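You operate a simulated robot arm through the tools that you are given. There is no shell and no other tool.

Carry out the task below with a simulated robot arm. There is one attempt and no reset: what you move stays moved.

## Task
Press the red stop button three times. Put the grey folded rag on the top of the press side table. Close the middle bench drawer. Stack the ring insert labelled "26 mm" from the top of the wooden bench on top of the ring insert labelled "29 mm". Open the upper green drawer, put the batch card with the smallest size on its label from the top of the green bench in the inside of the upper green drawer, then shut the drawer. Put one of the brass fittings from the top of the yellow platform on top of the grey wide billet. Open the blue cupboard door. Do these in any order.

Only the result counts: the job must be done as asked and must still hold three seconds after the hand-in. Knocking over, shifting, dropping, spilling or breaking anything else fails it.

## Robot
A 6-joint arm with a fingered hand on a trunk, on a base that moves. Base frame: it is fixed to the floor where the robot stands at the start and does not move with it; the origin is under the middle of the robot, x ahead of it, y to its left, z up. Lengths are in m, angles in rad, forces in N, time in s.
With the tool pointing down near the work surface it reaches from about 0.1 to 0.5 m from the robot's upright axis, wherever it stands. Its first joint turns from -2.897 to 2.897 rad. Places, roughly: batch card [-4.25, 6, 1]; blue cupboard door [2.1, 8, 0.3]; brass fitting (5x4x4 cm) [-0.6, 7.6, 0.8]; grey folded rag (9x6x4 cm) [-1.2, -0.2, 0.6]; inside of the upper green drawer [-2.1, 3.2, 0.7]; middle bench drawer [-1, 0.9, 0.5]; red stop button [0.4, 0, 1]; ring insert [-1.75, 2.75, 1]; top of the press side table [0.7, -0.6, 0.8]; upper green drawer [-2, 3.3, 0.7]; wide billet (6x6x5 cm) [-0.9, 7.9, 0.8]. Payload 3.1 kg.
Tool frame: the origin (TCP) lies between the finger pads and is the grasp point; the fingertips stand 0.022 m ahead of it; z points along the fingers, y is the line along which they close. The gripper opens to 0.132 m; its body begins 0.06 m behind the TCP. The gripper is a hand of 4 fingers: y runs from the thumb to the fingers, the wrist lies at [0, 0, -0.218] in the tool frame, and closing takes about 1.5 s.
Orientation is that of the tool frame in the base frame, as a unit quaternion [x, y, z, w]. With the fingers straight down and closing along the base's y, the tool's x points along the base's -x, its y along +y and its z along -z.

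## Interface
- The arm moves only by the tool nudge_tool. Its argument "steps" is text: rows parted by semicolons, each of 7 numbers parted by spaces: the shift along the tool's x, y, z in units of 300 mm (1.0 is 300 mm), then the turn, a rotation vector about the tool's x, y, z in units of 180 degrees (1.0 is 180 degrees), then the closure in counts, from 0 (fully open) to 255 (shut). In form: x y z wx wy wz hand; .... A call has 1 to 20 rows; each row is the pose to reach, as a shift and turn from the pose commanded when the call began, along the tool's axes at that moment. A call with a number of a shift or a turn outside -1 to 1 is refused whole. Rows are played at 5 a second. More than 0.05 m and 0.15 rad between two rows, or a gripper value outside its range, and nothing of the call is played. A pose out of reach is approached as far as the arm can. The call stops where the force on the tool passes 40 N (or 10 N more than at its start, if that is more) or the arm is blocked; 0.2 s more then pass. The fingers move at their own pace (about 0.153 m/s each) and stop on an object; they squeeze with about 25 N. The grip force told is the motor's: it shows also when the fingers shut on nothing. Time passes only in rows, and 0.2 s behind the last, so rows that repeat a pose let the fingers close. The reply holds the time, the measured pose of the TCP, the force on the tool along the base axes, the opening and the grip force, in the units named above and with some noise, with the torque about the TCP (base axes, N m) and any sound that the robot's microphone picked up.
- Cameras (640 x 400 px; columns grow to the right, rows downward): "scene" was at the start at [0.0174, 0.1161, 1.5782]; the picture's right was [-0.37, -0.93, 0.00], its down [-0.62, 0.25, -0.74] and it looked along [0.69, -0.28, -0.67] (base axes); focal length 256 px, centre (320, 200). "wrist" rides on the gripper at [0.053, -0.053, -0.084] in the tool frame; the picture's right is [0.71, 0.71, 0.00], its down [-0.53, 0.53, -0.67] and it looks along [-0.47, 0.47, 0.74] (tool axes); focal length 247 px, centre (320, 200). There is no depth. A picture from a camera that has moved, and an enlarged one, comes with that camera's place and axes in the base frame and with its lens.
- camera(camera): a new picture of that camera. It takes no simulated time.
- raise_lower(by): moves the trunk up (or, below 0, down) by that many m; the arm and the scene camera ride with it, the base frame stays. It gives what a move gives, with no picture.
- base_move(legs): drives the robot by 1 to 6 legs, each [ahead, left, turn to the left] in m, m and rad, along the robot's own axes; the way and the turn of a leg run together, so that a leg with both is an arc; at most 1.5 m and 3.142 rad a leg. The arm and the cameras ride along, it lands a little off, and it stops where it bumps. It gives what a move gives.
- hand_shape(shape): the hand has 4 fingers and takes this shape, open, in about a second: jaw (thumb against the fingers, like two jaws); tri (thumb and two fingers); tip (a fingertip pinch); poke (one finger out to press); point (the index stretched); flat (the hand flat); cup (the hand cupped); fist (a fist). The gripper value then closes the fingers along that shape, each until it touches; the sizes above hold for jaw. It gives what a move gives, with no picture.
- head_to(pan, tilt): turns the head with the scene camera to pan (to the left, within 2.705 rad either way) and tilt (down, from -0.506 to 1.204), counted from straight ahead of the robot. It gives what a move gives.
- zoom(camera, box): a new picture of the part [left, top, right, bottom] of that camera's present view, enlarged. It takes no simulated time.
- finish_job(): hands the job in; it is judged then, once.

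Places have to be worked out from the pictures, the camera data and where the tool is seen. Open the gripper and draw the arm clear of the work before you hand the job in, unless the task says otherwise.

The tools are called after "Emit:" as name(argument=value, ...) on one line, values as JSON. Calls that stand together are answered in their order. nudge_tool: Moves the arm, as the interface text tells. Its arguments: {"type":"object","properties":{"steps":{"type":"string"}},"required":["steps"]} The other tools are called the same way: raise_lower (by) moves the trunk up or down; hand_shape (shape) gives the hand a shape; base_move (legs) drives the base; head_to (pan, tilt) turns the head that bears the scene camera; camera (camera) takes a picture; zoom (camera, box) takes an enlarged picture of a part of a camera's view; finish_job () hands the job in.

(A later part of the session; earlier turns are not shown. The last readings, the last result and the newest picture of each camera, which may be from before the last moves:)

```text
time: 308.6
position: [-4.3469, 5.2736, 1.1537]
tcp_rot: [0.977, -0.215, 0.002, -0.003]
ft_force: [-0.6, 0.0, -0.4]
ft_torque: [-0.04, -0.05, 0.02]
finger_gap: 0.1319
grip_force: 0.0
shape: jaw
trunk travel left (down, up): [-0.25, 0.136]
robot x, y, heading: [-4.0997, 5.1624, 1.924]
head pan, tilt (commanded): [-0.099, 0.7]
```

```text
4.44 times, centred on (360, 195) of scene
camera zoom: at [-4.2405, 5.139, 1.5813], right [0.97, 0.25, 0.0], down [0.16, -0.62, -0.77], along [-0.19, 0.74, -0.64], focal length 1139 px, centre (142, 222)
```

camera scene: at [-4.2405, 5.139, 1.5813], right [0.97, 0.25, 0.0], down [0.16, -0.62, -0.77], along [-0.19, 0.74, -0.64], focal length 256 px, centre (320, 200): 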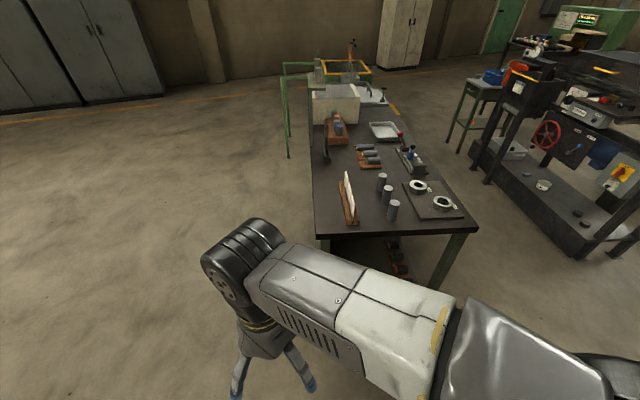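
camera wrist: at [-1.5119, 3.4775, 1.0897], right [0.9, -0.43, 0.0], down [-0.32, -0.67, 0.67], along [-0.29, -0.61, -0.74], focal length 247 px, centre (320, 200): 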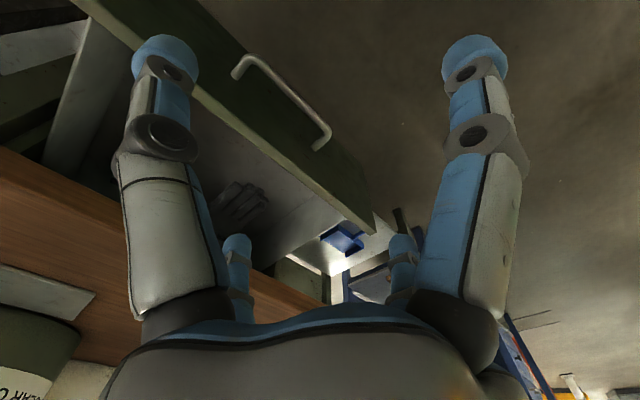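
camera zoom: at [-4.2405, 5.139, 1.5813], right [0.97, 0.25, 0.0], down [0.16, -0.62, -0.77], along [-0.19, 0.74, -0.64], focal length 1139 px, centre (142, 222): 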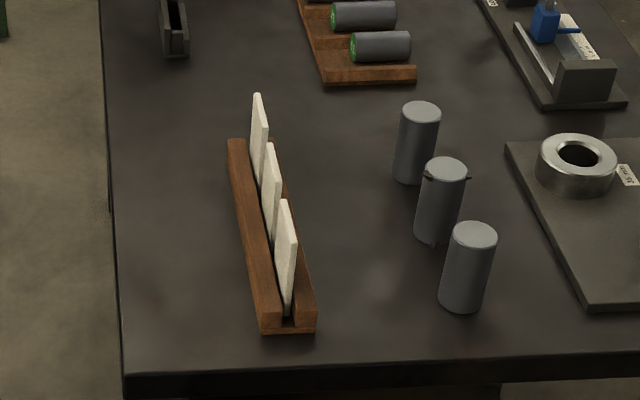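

The cards are seen edge-on from here; I enlarge further to fix the middle card's position.

Emit:
zoom(camera="scene", box=[344, 164, 372, 220])

```text
7.14 times, centred on (358, 192) of scene
camera zoom: at [-4.2405, 5.139, 1.5813], right [0.97, 0.25, 0.0], down [0.16, -0.62, -0.77], along [-0.19, 0.74, -0.64], focal length 1831 px, centre (49, 257)
```

zoom: 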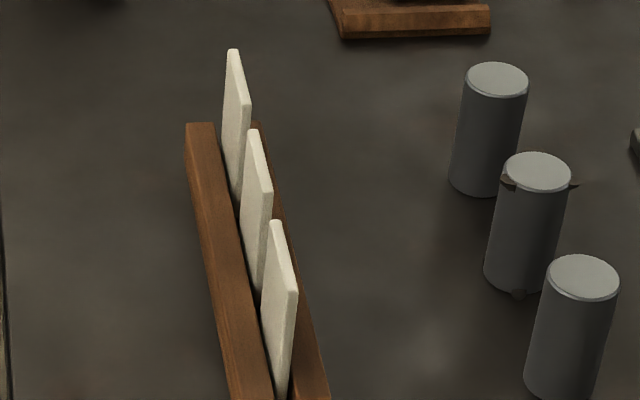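

The middle card's top edge runs from [-4.324, 5.954] to [-4.345, 6.015] at z ≈ 0.945. Before grasping I look at how the "tip" pinch shape looks, open and closed.

Emit:
hand_shape(shape="tip")

Emit:
camera(camera="wrist")

Emit:
nudge_tool(steps="0 0 0 0 0 0 180; 0 0 0 0 0 0 180; 0 0 0 0 0 0 180; 0 0 0 0 0 0 180; 0 0 0 0 0 0 180; 0 0 0 0 0 0 180")

Emit:
camera(camera="wrist")

```text
time: 309.5
position: [-4.3475, 5.2728, 1.1538]
tcp_rot: [0.977, -0.215, 0.003, -0.003]
ft_force: [0.0, -0.5, -1.4]
ft_torque: [-0.02, 0.0, 0.02]
finger_gap: 0.1317
grip_force: 0.0
shape: tip
trunk travel left (down, up): [-0.25, 0.136]
robot x, y, heading: [-4.1007, 5.1653, 1.927]
head pan, tilt (commanded): [-0.099, 0.7]
```

```text
taken
camera wrist: at [-4.2782, 5.2991, 1.2378], right [0.35, -0.94, 0.0], down [-0.7, -0.26, 0.66], along [-0.62, -0.23, -0.75], focal length 247 px, centre (320, 200)
```

wrist: 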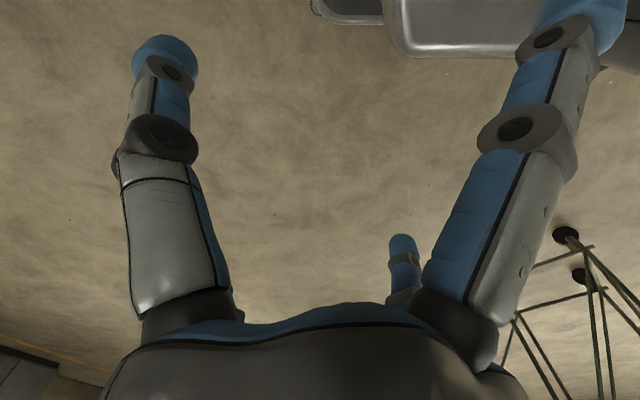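

```text
time: 310.9
position: [-4.3475, 5.274, 1.1536]
tcp_rot: [0.977, -0.215, 0.002, -0.004]
ft_force: [0.1, 0.9, -0.6]
ft_torque: [0.01, 0.0, 0.0]
finger_gap: 0.0393
grip_force: 0.0
shape: tip
trunk travel left (down, up): [-0.25, 0.136]
robot x, y, heading: [-4.1013, 5.1648, 1.924]
head pan, tilt (commanded): [-0.099, 0.7]
```

```text
taken
camera wrist: at [-4.2782, 5.2991, 1.2378], right [0.35, -0.94, 0.0], down [-0.7, -0.26, 0.66], along [-0.62, -0.23, -0.75], focal length 247 px, centre (320, 200)
```

wrist: 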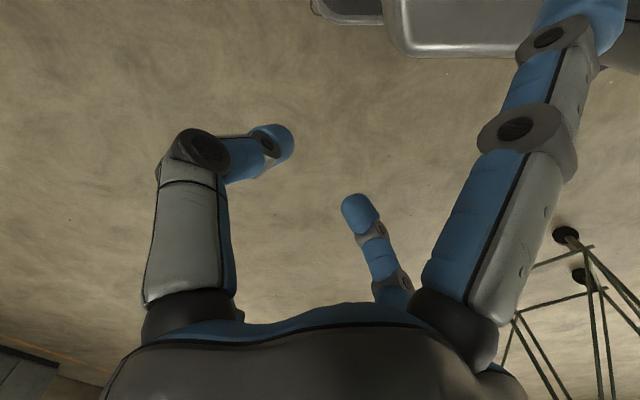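

In the tip shape the side fingers splay over the neighbouring cards, so I return to the jaw; the hand's present 45° yaw to the card plane lets the fingers come in pairs on both faces. I drive up to the bench end.

Emit:
hand_shape(shape="jaw")

Emit:
base_move(legs=[[0.2, -0.065, -0.012], [0.155, 0, 0]])

Emit:
head_to(pan=0.0, tilt=0.95)

Emit:
camera(camera="scene")

Emit:
camera(camera="wrist")

```text
time: 311.8
position: [-4.3475, 5.2738, 1.154]
tcp_rot: [0.977, -0.215, 0.003, -0.004]
ft_force: [-0.1, -0.5, 0.1]
ft_torque: [-0.01, -0.01, -0.03]
finger_gap: 0.1319
grip_force: 0.1
shape: jaw
trunk travel left (down, up): [-0.25, 0.136]
robot x, y, heading: [-4.0996, 5.1634, 1.923]
head pan, tilt (commanded): [-0.099, 0.7]
```

```text
time: 314.4
position: [-4.4037, 5.6343, 1.1536]
tcp_rot: [0.975, -0.222, 0.002, -0.002]
ft_force: [-1.0, -0.1, 0.0]
ft_torque: [-0.04, -0.03, 0.0]
finger_gap: 0.1317
grip_force: 0.1
shape: jaw
trunk travel left (down, up): [-0.25, 0.136]
robot x, y, heading: [-4.1583, 5.5182, 1.912]
head pan, tilt (commanded): [-0.099, 0.7]
```

```text
time: 315.2
position: [-4.4034, 5.633, 1.1522]
tcp_rot: [0.975, -0.221, 0.002, -0.003]
ft_force: [0.2, 0.8, -0.2]
ft_torque: [0.01, -0.02, 0.03]
finger_gap: 0.132
grip_force: 0.0
shape: jaw
trunk travel left (down, up): [-0.25, 0.136]
robot x, y, heading: [-4.1598, 5.5211, 1.909]
head pan, tilt (commanded): [0.0, 0.949]
```

```text
taken
camera scene: at [-4.3017, 5.4823, 1.5615], right [0.94, 0.33, 0.0], down [0.27, -0.77, -0.58], along [-0.19, 0.55, -0.81], focal length 256 px, centre (320, 200)
```

scene: 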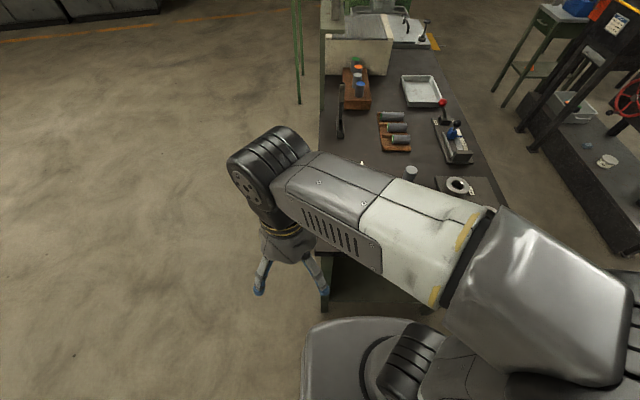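

```text
taken
camera wrist: at [-4.3332, 5.6569, 1.2378], right [0.33, -0.94, 0.0], down [-0.71, -0.25, 0.66], along [-0.63, -0.22, -0.75], focal length 247 px, centre (320, 200)
```

wrist: 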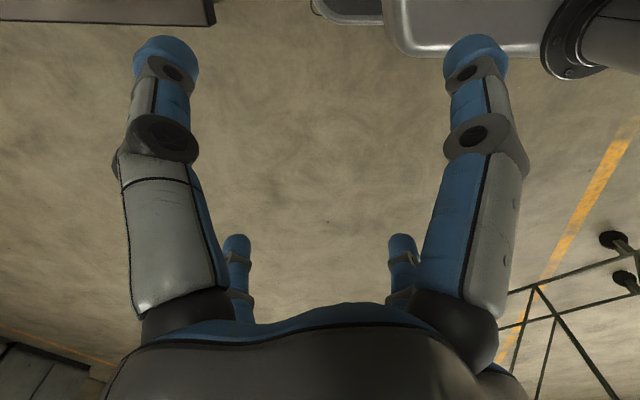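

I carry the hand forward to hover above the middle card, keeping its yaw.

Emit:
nudge_tool(steps="-0.04 -0.15 0 0 0 0 0; -0.08 -0.3 0 0 0 0 0; -0.12 -0.45 0 0 0 0 0; -0.16 -0.6 0 0 0 0 0; -0.2 -0.75 0 0 0 0 0; -0.24 -0.9 0 0 0 0 0")

Emit:
nudge_tool(steps="-0.03 -0.13 0.05 0 0 0 40; -0.058 -0.256 0.1 0 0 0 80; -0.058 -0.256 0.2 0 0 0 100; -0.058 -0.256 0.24 0 0 0 100")

Emit:
camera(camera="wrist")

Emit:
camera(camera="scene")

```text
time: 316.6
position: [-4.3508, 5.9098, 1.1533]
tcp_rot: [0.975, -0.222, 0.002, -0.003]
ft_force: [0.9, -0.1, -0.2]
ft_torque: [-0.02, 0.01, -0.01]
finger_gap: 0.132
grip_force: 0.0
shape: jaw
trunk travel left (down, up): [-0.25, 0.136]
robot x, y, heading: [-4.1597, 5.5186, 1.905]
head pan, tilt (commanded): [0.0, 0.949]
```

```text
time: 317.6
position: [-4.3339, 5.9861, 1.0815]
tcp_rot: [0.975, -0.222, 0.002, -0.004]
ft_force: [0.4, 0.0, 0.1]
ft_torque: [0.06, 0.0, 0.02]
finger_gap: 0.0808
grip_force: 0.0
shape: jaw
trunk travel left (down, up): [-0.25, 0.136]
robot x, y, heading: [-4.1543, 5.5213, 1.911]
head pan, tilt (commanded): [0.0, 0.949]
```

```text
taken
camera wrist: at [-4.2641, 6.0102, 1.1669], right [0.33, -0.94, 0.0], down [-0.71, -0.25, 0.66], along [-0.63, -0.22, -0.75], focal length 247 px, centre (320, 200)
```

wrist: 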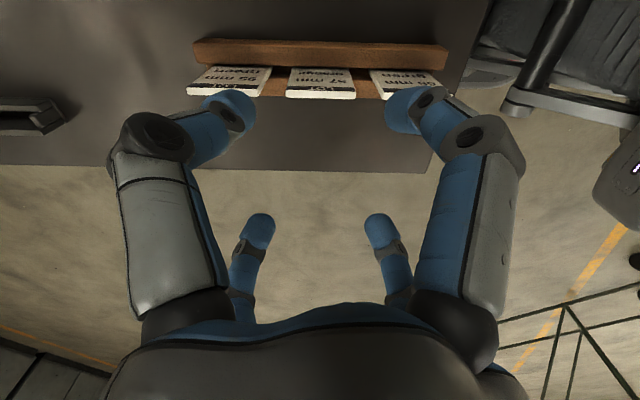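

```text
taken
camera scene: at [-4.3019, 5.483, 1.5614], right [0.94, 0.33, 0.0], down [0.27, -0.77, -0.58], along [-0.19, 0.55, -0.81], focal length 256 px, centre (320, 200)
```

scene: 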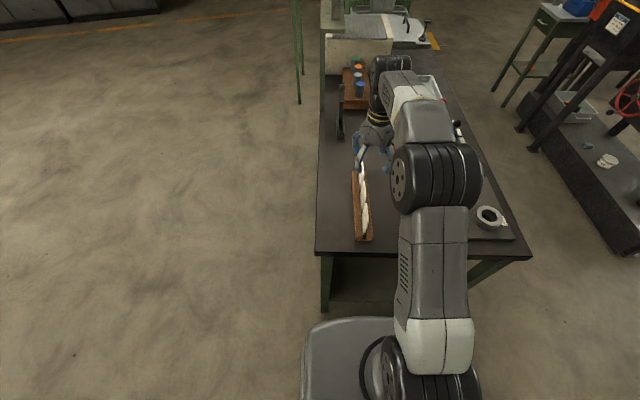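

The middle card's top edge is exactly under the tool axis. I descend halfway and check the fingers against the cards.

Emit:
nudge_tool(steps="0 0 0.13 0 0 0 110; 0 0 0.26 0 0 0 120; 0 0 0.36 0 0 0 120; 0 0 0.4 0 0 0 120")

Emit:
camera(camera="wrist")

```text
time: 318.6
position: [-4.3324, 5.9856, 0.9625]
tcp_rot: [0.975, -0.221, 0.003, -0.003]
ft_force: [0.7, 1.0, 0.8]
ft_torque: [-0.02, 0.0, -0.02]
finger_gap: 0.0703
grip_force: 0.0
shape: jaw
trunk travel left (down, up): [-0.25, 0.136]
robot x, y, heading: [-4.1592, 5.5183, 1.913]
head pan, tilt (commanded): [0.0, 0.949]
```

```text
taken
camera wrist: at [-4.262, 6.0106, 1.0471], right [0.33, -0.94, 0.0], down [-0.71, -0.25, 0.66], along [-0.63, -0.22, -0.75], focal length 247 px, centre (320, 200)
```

wrist: 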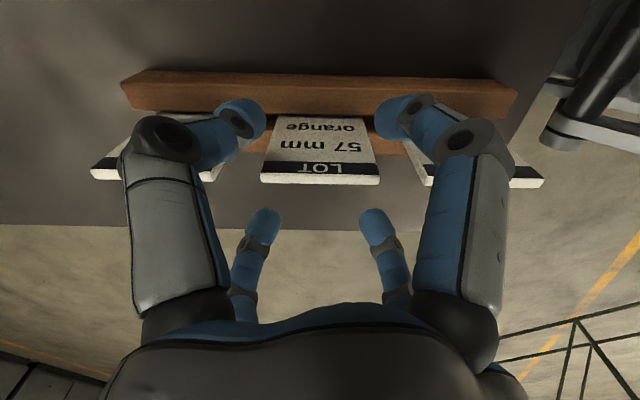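

The "57 mm orange" card is centred between the fingers. I lower the last 4.5 cm and close on it.

Emit:
nudge_tool(steps="-0.007 0.007 0.05 0 0 0 120; -0.007 0.007 0.1 0 0 0 120; -0.007 0.007 0.15 0 0 0 120")

Emit:
nudge_tool(steps="0 0 0 0 0 0 160; 0 0 0 0 0 0 200; 0 0 0 0 0 0 255; 0 0 0 0 0 0 255; 0 0 0 0 0 0 255; 0 0 0 0 0 0 255; 0 0 0 0 0 0 255; 0 0 0 0 0 0 255")

Emit:
camera(camera="wrist")

```text
time: 319.4
position: [-4.3348, 5.9854, 0.9169]
tcp_rot: [0.975, -0.222, 0.003, -0.002]
ft_force: [-0.2, -0.2, 0.9]
ft_torque: [0.0, -0.02, 0.03]
finger_gap: 0.0703
grip_force: 0.1
shape: jaw
trunk travel left (down, up): [-0.25, 0.136]
robot x, y, heading: [-4.1618, 5.5217, 1.906]
head pan, tilt (commanded): [0.0, 0.949]
```

```text
time: 321.2
position: [-4.3345, 5.9849, 0.9181]
tcp_rot: [0.975, -0.222, 0.003, -0.002]
ft_force: [-0.4, 0.2, 0.2]
ft_torque: [-0.02, -0.02, -0.01]
finger_gap: 0.0081
grip_force: 24.8
shape: jaw
trunk travel left (down, up): [-0.25, 0.136]
robot x, y, heading: [-4.1586, 5.5225, 1.912]
head pan, tilt (commanded): [0.0, 0.949]
```

```text
taken
camera wrist: at [-4.2641, 6.0094, 1.0019], right [0.33, -0.94, 0.0], down [-0.71, -0.25, 0.66], along [-0.63, -0.22, -0.75], focal length 247 px, centre (320, 200)
```

wrist: 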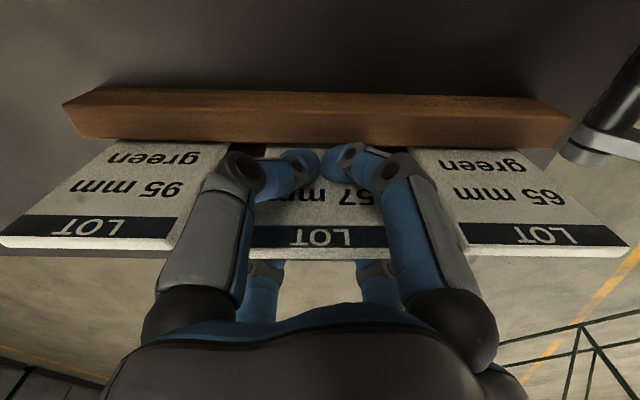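

The card is pinched, with the neighbours undisturbed. I lift straight up.

Emit:
nudge_tool(steps="0 0 -0.03 0 0 0 255; 0 0 -0.08 0 0 0 255; 0 0 -0.15 0 0 0 255; 0 0 -0.25 0 0 0 255; 0 0 -0.38 0 0 0 255; 0 0 -0.5 0 0 0 255; 0 0 -0.62 0 0 0 255")

Emit:
camera(camera="wrist")

Emit:
camera(camera="scene")

```text
time: 322.8
position: [-4.3364, 5.9839, 1.1051]
tcp_rot: [0.975, -0.221, 0.002, -0.003]
ft_force: [-0.3, -0.2, -0.4]
ft_torque: [0.01, -0.01, 0.03]
finger_gap: 0.0077
grip_force: 25.0
shape: jaw
trunk travel left (down, up): [-0.25, 0.136]
robot x, y, heading: [-4.1595, 5.5213, 1.909]
head pan, tilt (commanded): [0.0, 0.949]
```

```text
taken
camera wrist: at [-4.2673, 6.0073, 1.1897], right [0.33, -0.94, 0.0], down [-0.71, -0.25, 0.66], along [-0.63, -0.22, -0.75], focal length 247 px, centre (320, 200)
```

wrist: 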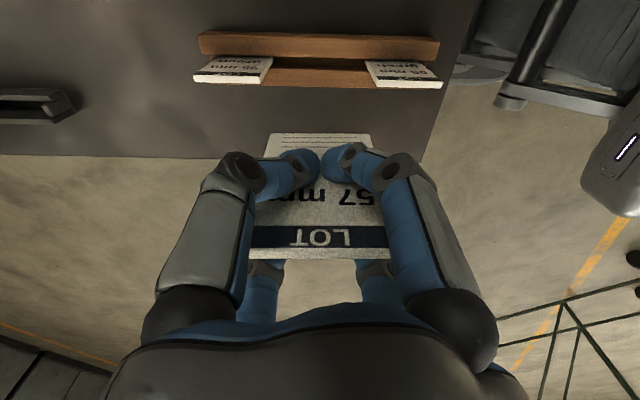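

```text
taken
camera scene: at [-4.3018, 5.4824, 1.5614], right [0.94, 0.33, 0.0], down [0.27, -0.77, -0.58], along [-0.19, 0.55, -0.81], focal length 256 px, centre (320, 200)
```

scene: 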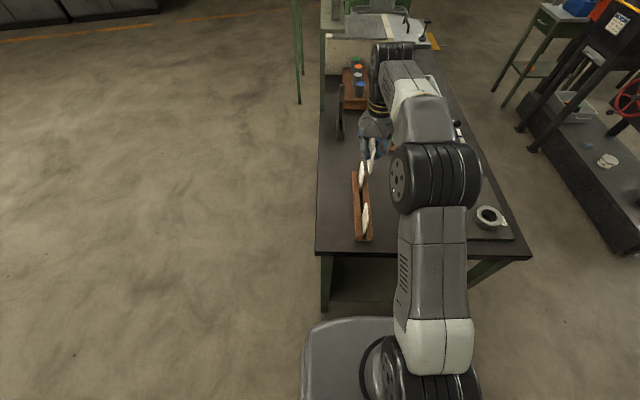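

The 57 mm card is free of the holder and the other two stand undisturbed. I bring the hand back to the tucked front-left position and back away from the bench.

Emit:
nudge_tool(steps="0.03 0.13 -0.05 0 0 0 255; 0.06 0.27 -0.1 0 0 0 255; 0.1 0.42 -0.15 0 0 0 255; 0.14 0.57 -0.16 0 0 0 255; 0.18 0.72 -0.16 0 0 0 255; 0.22 0.86 -0.16 0 0 0 255; 0.26 1.0 -0.16 0 0 0 255")

Emit:
nudge_tool(steps="0.02 0.08 0 0 0 0 255; 0.038 0.156 0 0 0 0 255")

Emit:
base_move(legs=[[-0.4, 0.0, 0]])

Emit:
camera(camera="wrist")

Emit:
camera(camera="scene")

```text
time: 324.4
position: [-4.3963, 5.6778, 1.1553]
tcp_rot: [0.975, -0.222, 0.002, -0.003]
ft_force: [0.7, -1.1, 0.5]
ft_torque: [-0.03, -0.01, 0.03]
finger_gap: 0.008
grip_force: 24.7
shape: jaw
trunk travel left (down, up): [-0.25, 0.136]
robot x, y, heading: [-4.1581, 5.5207, 1.909]
head pan, tilt (commanded): [0.0, 0.949]
```

```text
time: 325.0
position: [-4.4062, 5.6328, 1.1527]
tcp_rot: [0.975, -0.221, 0.003, -0.003]
ft_force: [-0.1, 0.0, -0.8]
ft_torque: [-0.01, -0.02, 0.0]
finger_gap: 0.0081
grip_force: 24.5
shape: jaw
trunk travel left (down, up): [-0.25, 0.136]
robot x, y, heading: [-4.1603, 5.521, 1.906]
head pan, tilt (commanded): [0.0, 0.949]
```

```text
time: 327.5
position: [-4.2721, 5.2497, 1.1519]
tcp_rot: [0.976, -0.219, 0.003, -0.003]
ft_force: [-1.5, -0.4, -0.7]
ft_torque: [-0.04, 0.02, 0.01]
finger_gap: 0.0079
grip_force: 24.9
shape: jaw
trunk travel left (down, up): [-0.25, 0.136]
robot x, y, heading: [-4.0228, 5.1377, 1.909]
head pan, tilt (commanded): [0.0, 0.949]
```

```text
taken
camera wrist: at [-4.2017, 5.2743, 1.2363], right [0.34, -0.94, 0.0], down [-0.7, -0.25, 0.66], along [-0.63, -0.22, -0.75], focal length 247 px, centre (320, 200)
```

wrist: 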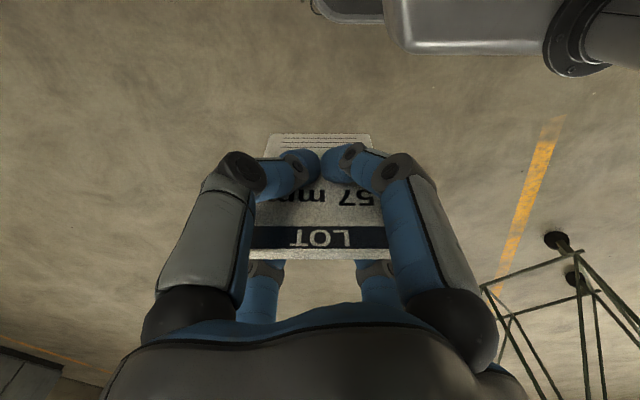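

```text
taken
camera scene: at [-4.1669, 5.1006, 1.5614], right [0.94, 0.34, 0.0], down [0.27, -0.77, -0.58], along [-0.2, 0.55, -0.81], focal length 256 px, centre (320, 200)
```

scene: 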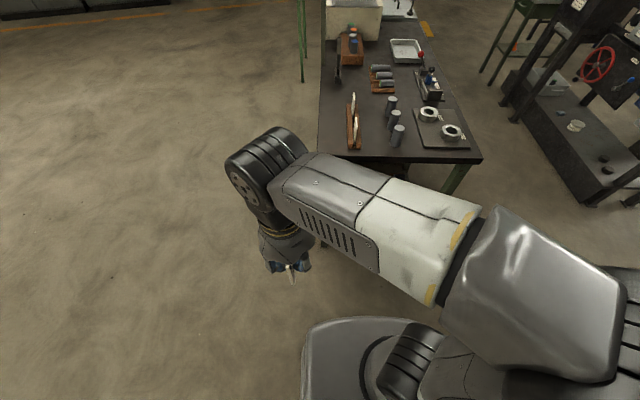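

Now back to the drawer with the card. I turn to the passage heading, go to its entrance, and reverse through the gap on the same line.

Emit:
base_move(legs=[[0, 0, 0.277], [-0.248, -0.72, 0], [-0.248, -0.72, 0]])

Emit:
head_to(pan=2.7, tilt=0.6)

Emit:
camera(camera="scene")

Emit:
head_to(pan=-2.7, tilt=0.6)

Emit:
camera(camera="scene")

```text
time: 336.3
position: [-2.816, 5.6064, 1.1521]
tcp_rot: [0.996, -0.089, 0.002, -0.003]
ft_force: [0.6, -0.6, -0.7]
ft_torque: [0.01, -0.03, 0.03]
finger_gap: 0.0079
grip_force: 25.2
shape: jaw
trunk travel left (down, up): [-0.25, 0.136]
robot x, y, heading: [-2.5482, 5.566, 2.179]
head pan, tilt (commanded): [0.0, 0.949]
```

```text
time: 338.7
position: [-2.8162, 5.6072, 1.1521]
tcp_rot: [0.996, -0.088, 0.002, -0.004]
ft_force: [0.1, -1.0, 0.9]
ft_torque: [-0.02, 0.02, 0.0]
finger_gap: 0.0079
grip_force: 25.0
shape: jaw
trunk travel left (down, up): [-0.25, 0.136]
robot x, y, heading: [-2.5479, 5.5638, 2.178]
head pan, tilt (commanded): [2.7, 0.6]
```

```text
taken
camera scene: at [-2.6208, 5.3438, 1.5898], right [-0.99, -0.17, 0.0], down [-0.09, 0.56, -0.83], along [0.14, -0.81, -0.56], focal length 256 px, centre (320, 200)
```

scene: 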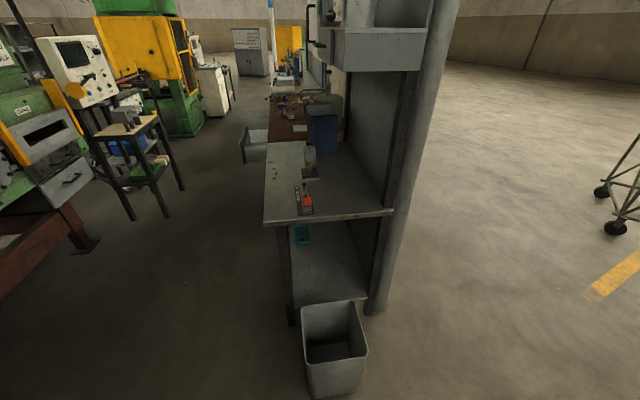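

```text
time: 342.9
position: [-2.8158, 5.6073, 1.1516]
tcp_rot: [0.996, -0.088, 0.002, -0.003]
ft_force: [0.5, 0.7, -0.7]
ft_torque: [0.01, 0.05, 0.0]
finger_gap: 0.008
grip_force: 25.5
shape: jaw
trunk travel left (down, up): [-0.25, 0.136]
robot x, y, heading: [-2.547, 5.5616, 2.18]
head pan, tilt (commanded): [-2.7, 0.6]
```

```text
taken
camera scene: at [-2.5587, 5.3871, 1.5899], right [-0.5, -0.87, 0.0], down [-0.49, 0.28, -0.83], along [0.72, -0.41, -0.56], focal length 256 px, centre (320, 200)
```

scene: 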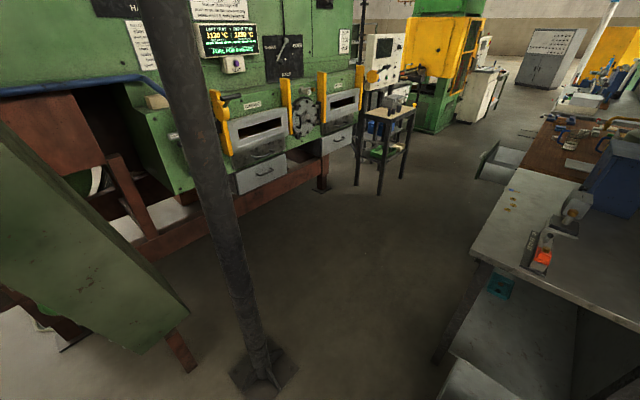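

The passage is clear behind me: about 0.33 m on each side after a small shift. I shift 4 cm left and reverse through the gap, then turn around in the wider part.

Emit:
base_move(legs=[[0, 0.04, 0], [-0.7, 0, 0], [-0.7, 0, 0]])

Emit:
base_move(legs=[[0, -0.15, 0], [0, 0, 2.87]])

Emit:
head_to(pan=-0.8, tilt=0.7)

Emit:
camera(camera="scene")

```text
time: 350.7
position: [-2.035, 4.4377, 1.1529]
tcp_rot: [0.997, -0.076, 0.002, -0.003]
ft_force: [0.4, -0.4, -1.0]
ft_torque: [0.03, -0.01, -0.01]
finger_gap: 0.008
grip_force: 25.5
shape: jaw
trunk travel left (down, up): [-0.25, 0.136]
robot x, y, heading: [-1.7674, 4.4004, 2.204]
head pan, tilt (commanded): [-2.7, 0.6]
```

```text
time: 358.7
position: [-1.3996, 4.3734, 1.1526]
tcp_rot: [0.231, 0.973, -0.003, -0.003]
ft_force: [0.5, 0.5, -1.1]
ft_torque: [-0.03, -0.01, -0.02]
finger_gap: 0.0075
grip_force: 25.2
shape: jaw
trunk travel left (down, up): [-0.25, 0.136]
robot x, y, heading: [-1.6473, 4.4872, -1.251]
head pan, tilt (commanded): [-2.7, 0.6]
```

```text
time: 360.6
position: [-1.3992, 4.3732, 1.1516]
tcp_rot: [0.231, 0.973, -0.003, -0.002]
ft_force: [0.4, 0.9, -0.2]
ft_torque: [0.0, 0.01, -0.01]
finger_gap: 0.0074
grip_force: 25.0
shape: jaw
trunk travel left (down, up): [-0.25, 0.136]
robot x, y, heading: [-1.643, 4.485, -1.255]
head pan, tilt (commanded): [-0.799, 0.7]
```

```text
taken
camera scene: at [-1.5627, 4.5182, 1.5812], right [-0.89, 0.46, 0.0], down [0.3, 0.57, -0.77], along [-0.35, -0.68, -0.64], focal length 256 px, centre (320, 200)
```

scene: 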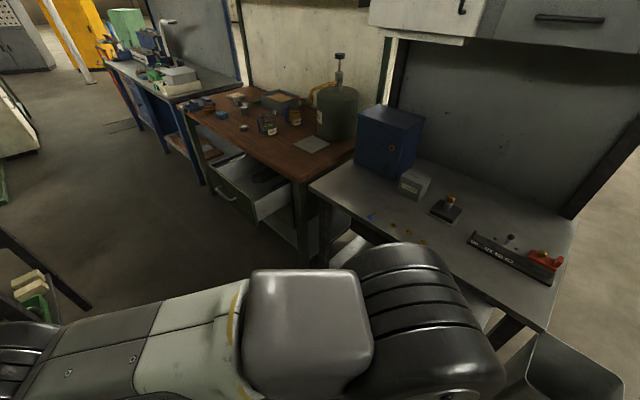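

I drive forward along the aisle to the open drawer, my right side toward the bench.

Emit:
base_move(legs=[[1.04, 0.03, 0.02]])

Emit:
head_to(pan=-1.57, tilt=0.9)

Emit:
camera(camera="scene")

```text
time: 365.9
position: [-1.0383, 3.4205, 1.1518]
tcp_rot: [0.222, 0.975, -0.002, -0.002]
ft_force: [0.9, -0.3, -0.8]
ft_torque: [0.0, 0.0, -0.01]
finger_gap: 0.0077
grip_force: 25.2
shape: jaw
trunk travel left (down, up): [-0.25, 0.136]
robot x, y, heading: [-1.2867, 3.5304, -1.235]
head pan, tilt (commanded): [-0.799, 0.7]
```

```text
time: 367.0
position: [-1.0385, 3.4209, 1.1507]
tcp_rot: [0.222, 0.975, -0.003, -0.003]
ft_force: [0.0, -0.4, -0.2]
ft_torque: [-0.03, 0.02, -0.01]
finger_gap: 0.0077
grip_force: 24.8
shape: jaw
trunk travel left (down, up): [-0.25, 0.136]
robot x, y, heading: [-1.2879, 3.533, -1.236]
head pan, tilt (commanded): [-1.571, 0.901]
```

```text
taken
camera scene: at [-1.2385, 3.6139, 1.5651], right [-0.33, 0.94, 0.0], down [0.74, 0.26, -0.62], along [-0.59, -0.21, -0.78], focal length 256 px, centre (320, 200)
```

scene: 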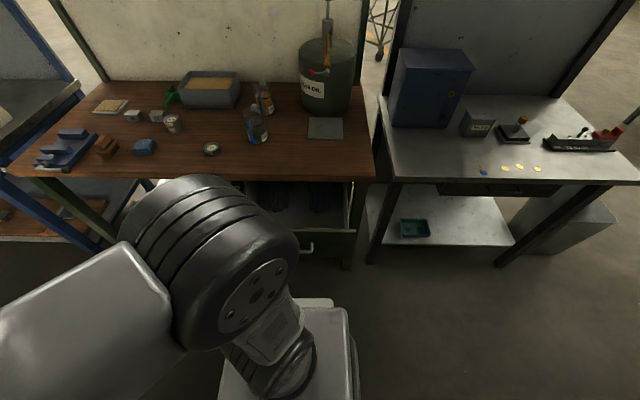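

I'm beside the open drawer. I swing the hand with the card round the front to my right side, turning it so the card will stand crosswise in the drawer.

Emit:
nudge_tool(steps="0.005 -0.156 0 0 0 0.04 255; 0.041 -0.309 0 0 0 0.08 255; 0.112 -0.45 0 0 0 0.12 255; 0.199 -0.575 0 0 0 0.16 255; 0.306 -0.68 0 0 0 0.2 255; 0.426 -0.772 0 0 0 0.24 255; 0.565 -0.845 0 0 0 0.28 255; 0.707 -0.892 0 0 0 0.32 255; 0.867 -0.919 0 0 0 0.36 255")

Emit:
camera(camera="scene")

```text
time: 369.0
position: [-1.3945, 3.2832, 1.1562]
tcp_rot: [0.709, 0.705, -0.003, -0.001]
ft_force: [-0.5, -0.6, -0.8]
ft_torque: [0.0, -0.04, 0.02]
finger_gap: 0.0079
grip_force: 24.9
shape: jaw
trunk travel left (down, up): [-0.25, 0.136]
robot x, y, heading: [-1.2866, 3.5362, -1.234]
head pan, tilt (commanded): [-1.571, 0.901]
```

```text
taken
camera scene: at [-1.2395, 3.6141, 1.5651], right [-0.33, 0.94, 0.0], down [0.74, 0.26, -0.62], along [-0.59, -0.21, -0.78], focal length 256 px, centre (320, 200)
```

scene: 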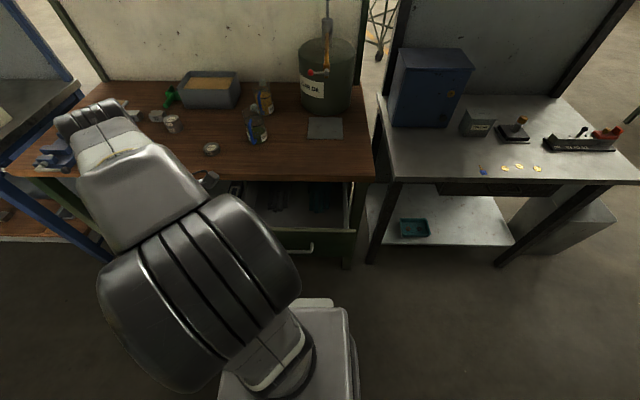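

Continuing the swing to bring the card above the drawer.

Emit:
nudge_tool(steps="0.071 -0.129 0 0 0 0.02 255; 0.147 -0.263 0 0 0 0.04 255; 0.223 -0.396 0 0 0 0.06 255; 0.278 -0.54 0 0 0 0.08 255; 0.296 -0.688 0 0 0 0.1 255; 0.293 -0.846 0 0 0 0.12 255; 0.267 -0.982 0 0 0 0.14 255")

Emit:
camera(camera="wrist")

Emit:
camera(camera="scene")

```text
time: 370.6
position: [-1.6889, 3.366, 1.1544]
tcp_rot: [0.846, 0.533, -0.002, 0.0]
ft_force: [-0.2, 0.6, -0.4]
ft_torque: [-0.02, -0.05, 0.02]
finger_gap: 0.0076
grip_force: 25.3
shape: jaw
trunk travel left (down, up): [-0.25, 0.136]
robot x, y, heading: [-1.2885, 3.535, -1.235]
head pan, tilt (commanded): [-1.571, 0.901]
```

```text
taken
camera wrist: at [-1.7139, 3.4367, 1.2372], right [0.94, 0.33, 0.0], down [0.25, -0.7, 0.67], along [0.22, -0.63, -0.74], focal length 247 px, centre (320, 200)
```

wrist: 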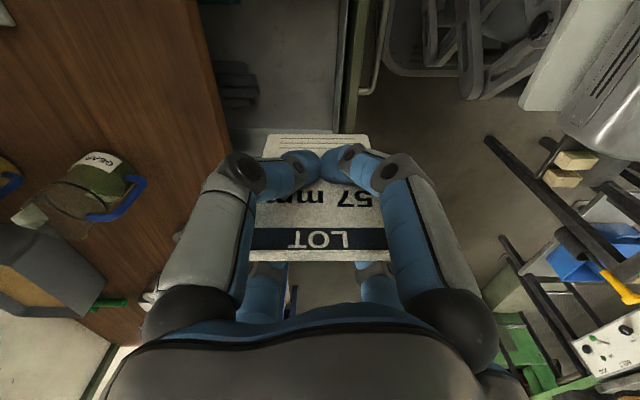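

```text
taken
camera scene: at [-1.2404, 3.6134, 1.5652], right [-0.33, 0.94, 0.0], down [0.74, 0.26, -0.62], along [-0.59, -0.21, -0.78], focal length 256 px, centre (320, 200)
```

scene: 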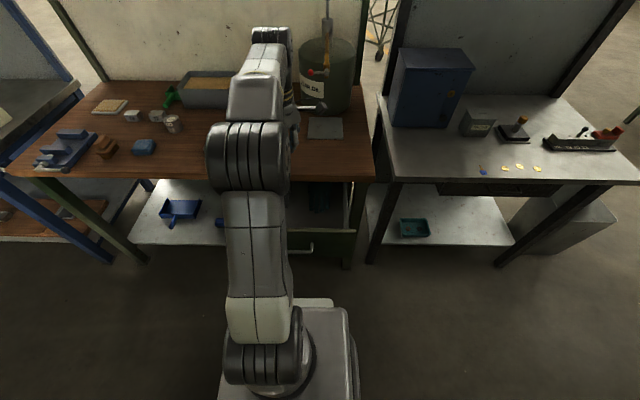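

The card hangs above the drawer's free front area. I shift 3.5 cm toward the bench to centre it between the front panel and the gloves, and start lowering.

Emit:
nudge_tool(steps="-0.044 -0.044 0.05 0 0 0 255; -0.088 -0.088 0.15 0 0 0 255; -0.088 -0.088 0.3 0 0 0 255; -0.088 -0.088 0.45 0 0 0 255; -0.088 -0.088 0.6 0 0 0 255; -0.088 -0.088 0.7 0 0 0 255")

Emit:
camera(camera="wrist")

Emit:
zoom(camera="scene", box=[220, 120, 380, 270])

```text
time: 372.0
position: [-1.7261, 3.3554, 0.9474]
tcp_rot: [0.846, 0.533, -0.003, 0.0]
ft_force: [0.1, -0.6, -0.2]
ft_torque: [0.02, 0.0, -0.01]
finger_gap: 0.0078
grip_force: 25.3
shape: jaw
trunk travel left (down, up): [-0.25, 0.136]
robot x, y, heading: [-1.2887, 3.5303, -1.233]
head pan, tilt (commanded): [-1.571, 0.901]
```

```text
taken
camera wrist: at [-1.7507, 3.4261, 1.03], right [0.94, 0.33, -0.01], down [0.25, -0.7, 0.67], along [0.22, -0.63, -0.74], focal length 247 px, centre (320, 200)
```

wrist: 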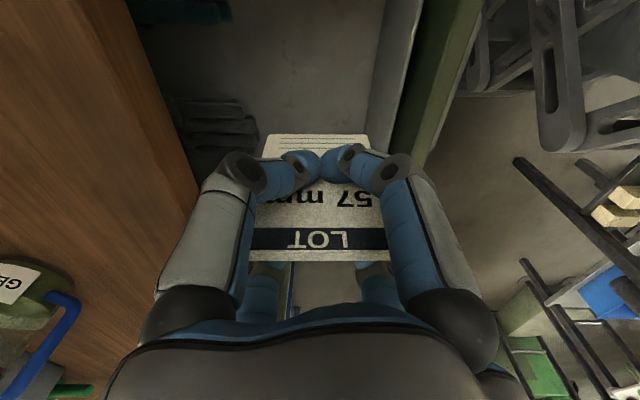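

```text
2.67 times, centred on (300, 195) of scene
camera zoom: at [-1.2391, 3.6138, 1.5651], right [-0.33, 0.94, 0.0], down [0.74, 0.26, -0.62], along [-0.59, -0.21, -0.78], focal length 684 px, centre (373, 213)
```

zoom: 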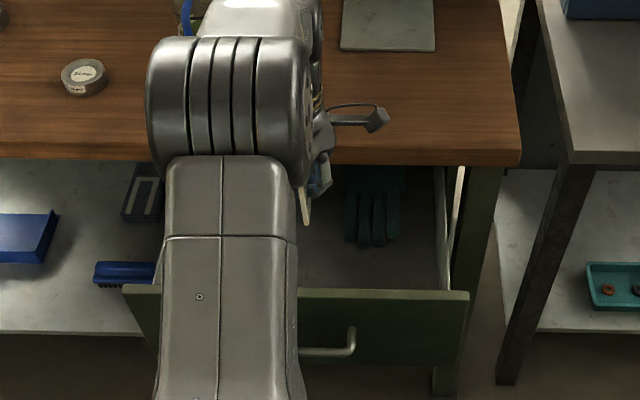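

Clearances look fine: about 6 cm to the front panel and 9 cm to the bench edge. I lower on, slowly at the end, until the card touches the drawer floor.

Emit:
nudge_tool(steps="0 0 0.12 0 0 0 255; 0 0 0.24 0 0 0 255; 0 0 0.36 0 0 0 255; 0 0 0.44 0 0 0 255; 0 0 0.48 0 0 0 255")

Emit:
nudge_tool(steps="0 0 0.01 0 0 0 255; 0 0 0.02 0 0 0 255; 0 0 0.03 0 0 0 255")

Emit:
camera(camera="wrist")

```text
time: 373.2
position: [-1.7231, 3.3546, 0.8014]
tcp_rot: [0.846, 0.533, -0.004, 0.0]
ft_force: [-0.9, 0.0, -0.1]
ft_torque: [0.0, 0.02, 0.0]
finger_gap: 0.0074
grip_force: 24.9
shape: jaw
trunk travel left (down, up): [-0.25, 0.136]
robot x, y, heading: [-1.2869, 3.5354, -1.234]
head pan, tilt (commanded): [-1.571, 0.901]
```

```text
time: 374.0
position: [-1.723, 3.3534, 0.7935]
tcp_rot: [0.846, 0.533, -0.004, 0.001]
ft_force: [0.0, 0.6, -1.0]
ft_torque: [-0.01, -0.01, -0.03]
finger_gap: 0.0075
grip_force: 24.7
shape: jaw
trunk travel left (down, up): [-0.25, 0.136]
robot x, y, heading: [-1.2831, 3.5338, -1.232]
head pan, tilt (commanded): [-1.571, 0.901]
```

```text
taken
camera wrist: at [-1.7486, 3.4243, 0.8768], right [0.94, 0.33, -0.01], down [0.25, -0.7, 0.67], along [0.22, -0.63, -0.74], focal length 247 px, centre (320, 200)
```

wrist: 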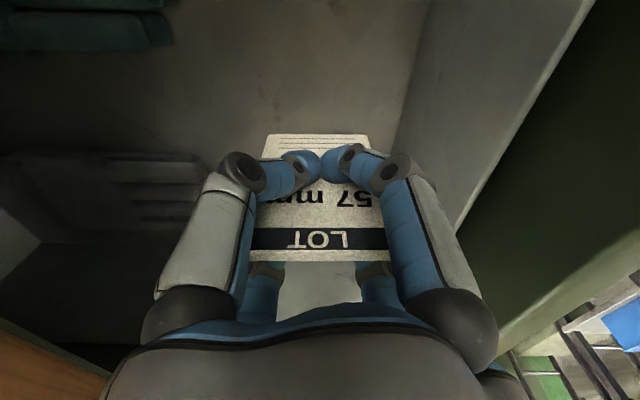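

The card is well inside, not yet at the floor. I continue in small steps.

Emit:
nudge_tool(steps="0 0 0.01 0 0 0 255; 0 0 0.02 0 0 0 255; 0 0 0.03 0 0 0 255")

Emit:
nudge_tool(steps="0 0 0.01 0 0 0 255; 0 0 0.02 0 0 0 255; 0 0 0.03 0 0 0 255")

Emit:
zoom(camera="wrist", box=[220, 80, 420, 205])

```text
time: 374.8
position: [-1.7238, 3.353, 0.7849]
tcp_rot: [0.846, 0.533, -0.004, 0.0]
ft_force: [-0.2, 0.3, -0.3]
ft_torque: [-0.03, -0.01, 0.02]
finger_gap: 0.0076
grip_force: 25.0
shape: jaw
trunk travel left (down, up): [-0.25, 0.136]
robot x, y, heading: [-1.2873, 3.5327, -1.233]
head pan, tilt (commanded): [-1.571, 0.901]
```

```text
time: 375.6
position: [-1.7246, 3.3523, 0.7755]
tcp_rot: [0.846, 0.533, -0.003, 0.0]
ft_force: [-0.8, 0.0, -0.6]
ft_torque: [0.0, 0.02, -0.04]
finger_gap: 0.0075
grip_force: 25.0
shape: jaw
trunk travel left (down, up): [-0.25, 0.136]
robot x, y, heading: [-1.2865, 3.5355, -1.238]
head pan, tilt (commanded): [-1.571, 0.901]
```

```text
3.20 times, centred on (320, 142) of wrist
camera zoom: at [-1.7496, 3.424, 0.8588], right [0.94, 0.33, -0.01], down [0.25, -0.7, 0.67], along [0.22, -0.63, -0.74], focal length 790 px, centre (320, 384)
```

zoom: 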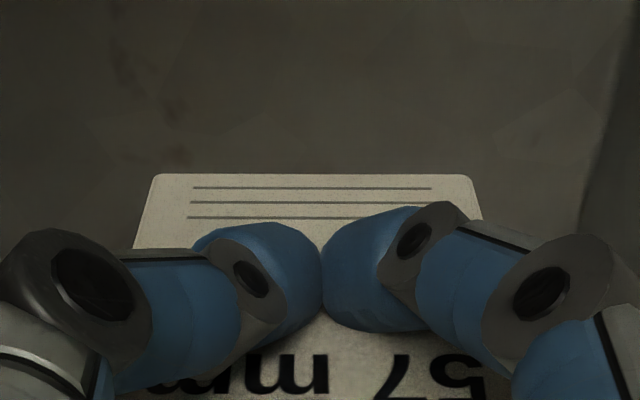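

Still free. I continue down in 3 mm steps.

Emit:
nudge_tool(steps="0 0 0.01 0 0 0 255; 0 0 0.02 0 0 0 255; 0 0 0.03 0 0 0 255")

Emit:
nudge_tool(steps="0 0 0.01 0 0 0 255; 0 0 0.02 0 0 0 255; 0 0 0.03 0 0 0 255")

Emit:
camera(camera="wrist")

```text
time: 376.4
position: [-1.7253, 3.3537, 0.768]
tcp_rot: [0.846, 0.533, -0.003, 0.0]
ft_force: [0.0, -0.2, 0.2]
ft_torque: [0.02, -0.03, -0.01]
finger_gap: 0.0078
grip_force: 24.7
shape: jaw
trunk travel left (down, up): [-0.25, 0.136]
robot x, y, heading: [-1.2886, 3.5342, -1.236]
head pan, tilt (commanded): [-1.571, 0.901]
```

```text
time: 377.2
position: [-1.7249, 3.3525, 0.7572]
tcp_rot: [0.846, 0.533, -0.004, 0.0]
ft_force: [-0.1, -0.3, -1.0]
ft_torque: [-0.02, 0.03, 0.0]
finger_gap: 0.0074
grip_force: 25.2
shape: jaw
trunk travel left (down, up): [-0.25, 0.136]
robot x, y, heading: [-1.2875, 3.5335, -1.238]
head pan, tilt (commanded): [-1.571, 0.901]
```

```text
taken
camera wrist: at [-1.7496, 3.4242, 0.8409], right [0.94, 0.33, -0.01], down [0.25, -0.7, 0.67], along [0.22, -0.63, -0.74], focal length 247 px, centre (320, 200)
```

wrist: 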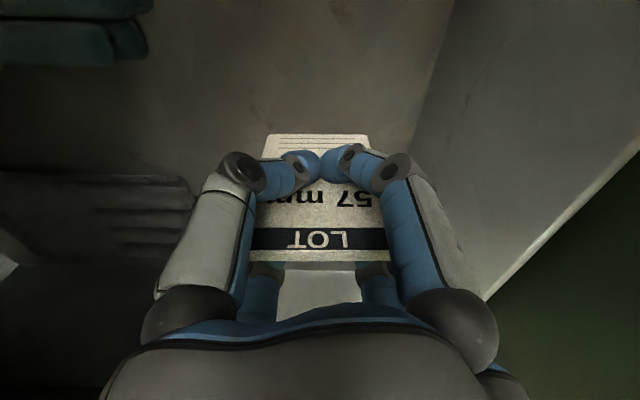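

By perspective the drawer floor is still about 3–4 cm below the card. I lower further in small steps.

Emit:
nudge_tool(steps="0 0 0.015 0 0 0 255; 0 0 0.03 0 0 0 255; 0 0 0.045 0 0 0 255; 0 0 0.06 0 0 0 255")

Emit:
nudge_tool(steps="0 0 0.01 0 0 0 255; 0 0 0.02 0 0 0 255; 0 0 0.03 0 0 0 255")

Emit:
camera(camera="wrist")

```text
time: 378.2
position: [-1.7249, 3.3527, 0.7388]
tcp_rot: [0.846, 0.533, -0.003, 0.0]
ft_force: [0.1, -0.7, -0.4]
ft_torque: [0.0, -0.01, 0.02]
finger_gap: 0.0076
grip_force: 25.5
shape: jaw
trunk travel left (down, up): [-0.25, 0.136]
robot x, y, heading: [-1.2861, 3.5338, -1.237]
head pan, tilt (commanded): [-1.571, 0.901]
```

```text
time: 379.0
position: [-1.7243, 3.3535, 0.7298]
tcp_rot: [0.846, 0.533, -0.004, 0.0]
ft_force: [0.0, 0.2, 0.2]
ft_torque: [-0.01, -0.01, -0.01]
finger_gap: 0.0073
grip_force: 25.1
shape: jaw
trunk travel left (down, up): [-0.25, 0.136]
robot x, y, heading: [-1.2923, 3.538, -1.234]
head pan, tilt (commanded): [-1.571, 0.901]
```

```text
taken
camera wrist: at [-1.7495, 3.424, 0.8141], right [0.94, 0.33, -0.01], down [0.25, -0.7, 0.67], along [0.22, -0.63, -0.74], focal length 247 px, centre (320, 200)
```

wrist: 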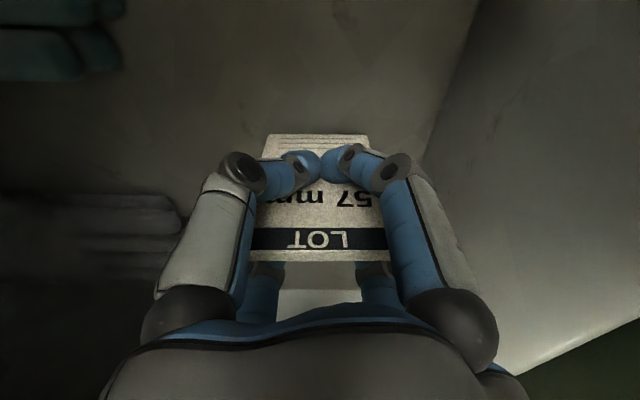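

Only about half a centimetre remains. A few more small steps to touch.

Emit:
nudge_tool(steps="0 0 0.007 0 0 0 255; 0 0 0.014 0 0 0 255")

Emit:
nudge_tool(steps="0 0 0.007 0 0 0 255; 0 0 0.014 0 0 0 255")

```text
time: 379.6
position: [-1.7241, 3.3533, 0.727]
tcp_rot: [0.847, 0.532, -0.003, 0.0]
ft_force: [0.1, 0.1, -0.1]
ft_torque: [0.0, 0.0, 0.04]
finger_gap: 0.0076
grip_force: 24.3
shape: jaw
trunk travel left (down, up): [-0.25, 0.136]
robot x, y, heading: [-1.2859, 3.5324, -1.235]
head pan, tilt (commanded): [-1.571, 0.901]
```

```text
time: 380.2
position: [-1.7261, 3.3527, 0.7231]
tcp_rot: [0.846, 0.532, -0.003, 0.0]
ft_force: [-1.8, -0.2, 5.4]
ft_torque: [0.03, -0.1, -0.01]
finger_gap: 0.0074
grip_force: 25.2
shape: jaw
trunk travel left (down, up): [-0.25, 0.136]
robot x, y, heading: [-1.2832, 3.5337, -1.239]
head pan, tilt (commanded): [-1.571, 0.901]
```

Contact: the card's bottom edge is on the drawer floor. I ease up a millimetre and open the fingers.

Emit:
nudge_tool(steps="0 0 -0.005 0 0 0 220; 0 0 -0.005 0 0 0 190; 0 0 -0.005 0 0 0 160; 0 0 -0.005 0 0 0 130; 0 0 -0.005 0 0 0 110; 0 0 -0.005 0 0 0 110; 0 0 -0.005 0 0 0 110; 0 0 -0.005 0 0 0 110")

Emit:
camera(camera="wrist")

```text
time: 382.0
position: [-1.7249, 3.353, 0.7242]
tcp_rot: [0.846, 0.533, -0.005, 0.001]
ft_force: [-0.5, -0.4, 0.3]
ft_torque: [-0.01, 0.0, 0.01]
finger_gap: 0.0745
grip_force: 0.1
shape: jaw
trunk travel left (down, up): [-0.25, 0.136]
robot x, y, heading: [-1.286, 3.5349, -1.237]
head pan, tilt (commanded): [-1.571, 0.901]
```

```text
taken
camera wrist: at [-1.7501, 3.4237, 0.8069], right [0.94, 0.33, -0.01], down [0.25, -0.7, 0.67], along [0.22, -0.63, -0.74], focal length 247 px, centre (320, 200)
```

wrist: 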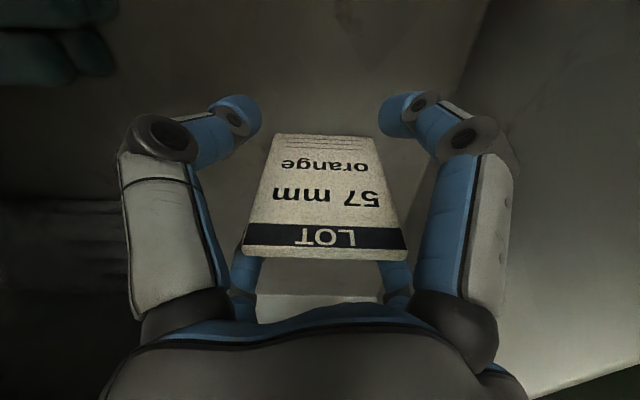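

The card is released and standing. I raise the hand slowly out of the drawer.

Emit:
nudge_tool(steps="0 0 -0.04 0 0 0 100; 0 0 -0.08 0 0 0 100; 0 0 -0.14 0 0 0 100; 0 0 -0.22 0 0 0 100; 0 0 -0.32 0 0 0 100; 0 0 -0.44 0 0 0 100; 0 0 -0.58 0 0 0 100; 0 0 -0.72 0 0 0 80; 0 0 -0.86 0 0 0 40")

Emit:
camera(camera="wrist")

Emit:
zoom(camera="scene", box=[220, 120, 380, 270])

```text
time: 384.0
position: [-1.7218, 3.3538, 0.9824]
tcp_rot: [0.846, 0.532, -0.004, 0.0]
ft_force: [0.1, -0.1, 0.4]
ft_torque: [-0.02, 0.0, 0.03]
finger_gap: 0.1111
grip_force: 0.2
shape: jaw
trunk travel left (down, up): [-0.25, 0.136]
robot x, y, heading: [-1.2869, 3.5337, -1.241]
head pan, tilt (commanded): [-1.571, 0.901]
```

```text
taken
camera wrist: at [-1.7461, 3.4247, 1.0657], right [0.94, 0.33, -0.01], down [0.25, -0.7, 0.67], along [0.22, -0.63, -0.74], focal length 247 px, centre (320, 200)
```

wrist: 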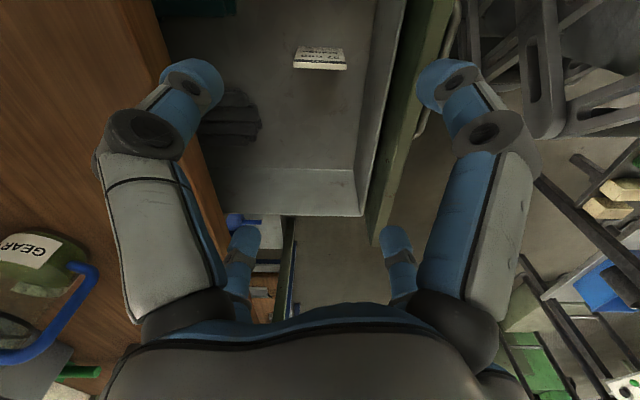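

```text
2.67 times, centred on (300, 195) of scene
camera zoom: at [-1.2381, 3.6141, 1.565], right [-0.33, 0.94, 0.0], down [0.74, 0.26, -0.62], along [-0.59, -0.21, -0.78], focal length 684 px, centre (373, 213)
```

zoom: 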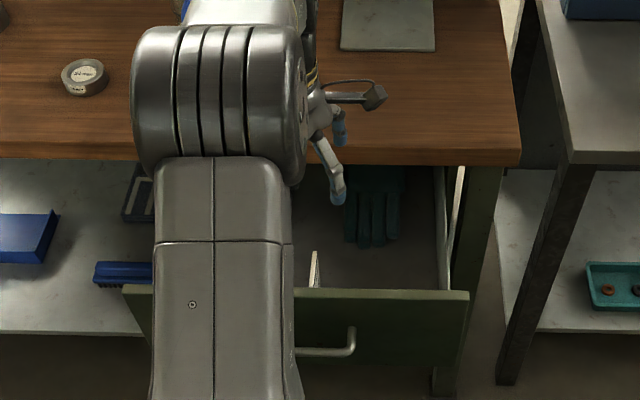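

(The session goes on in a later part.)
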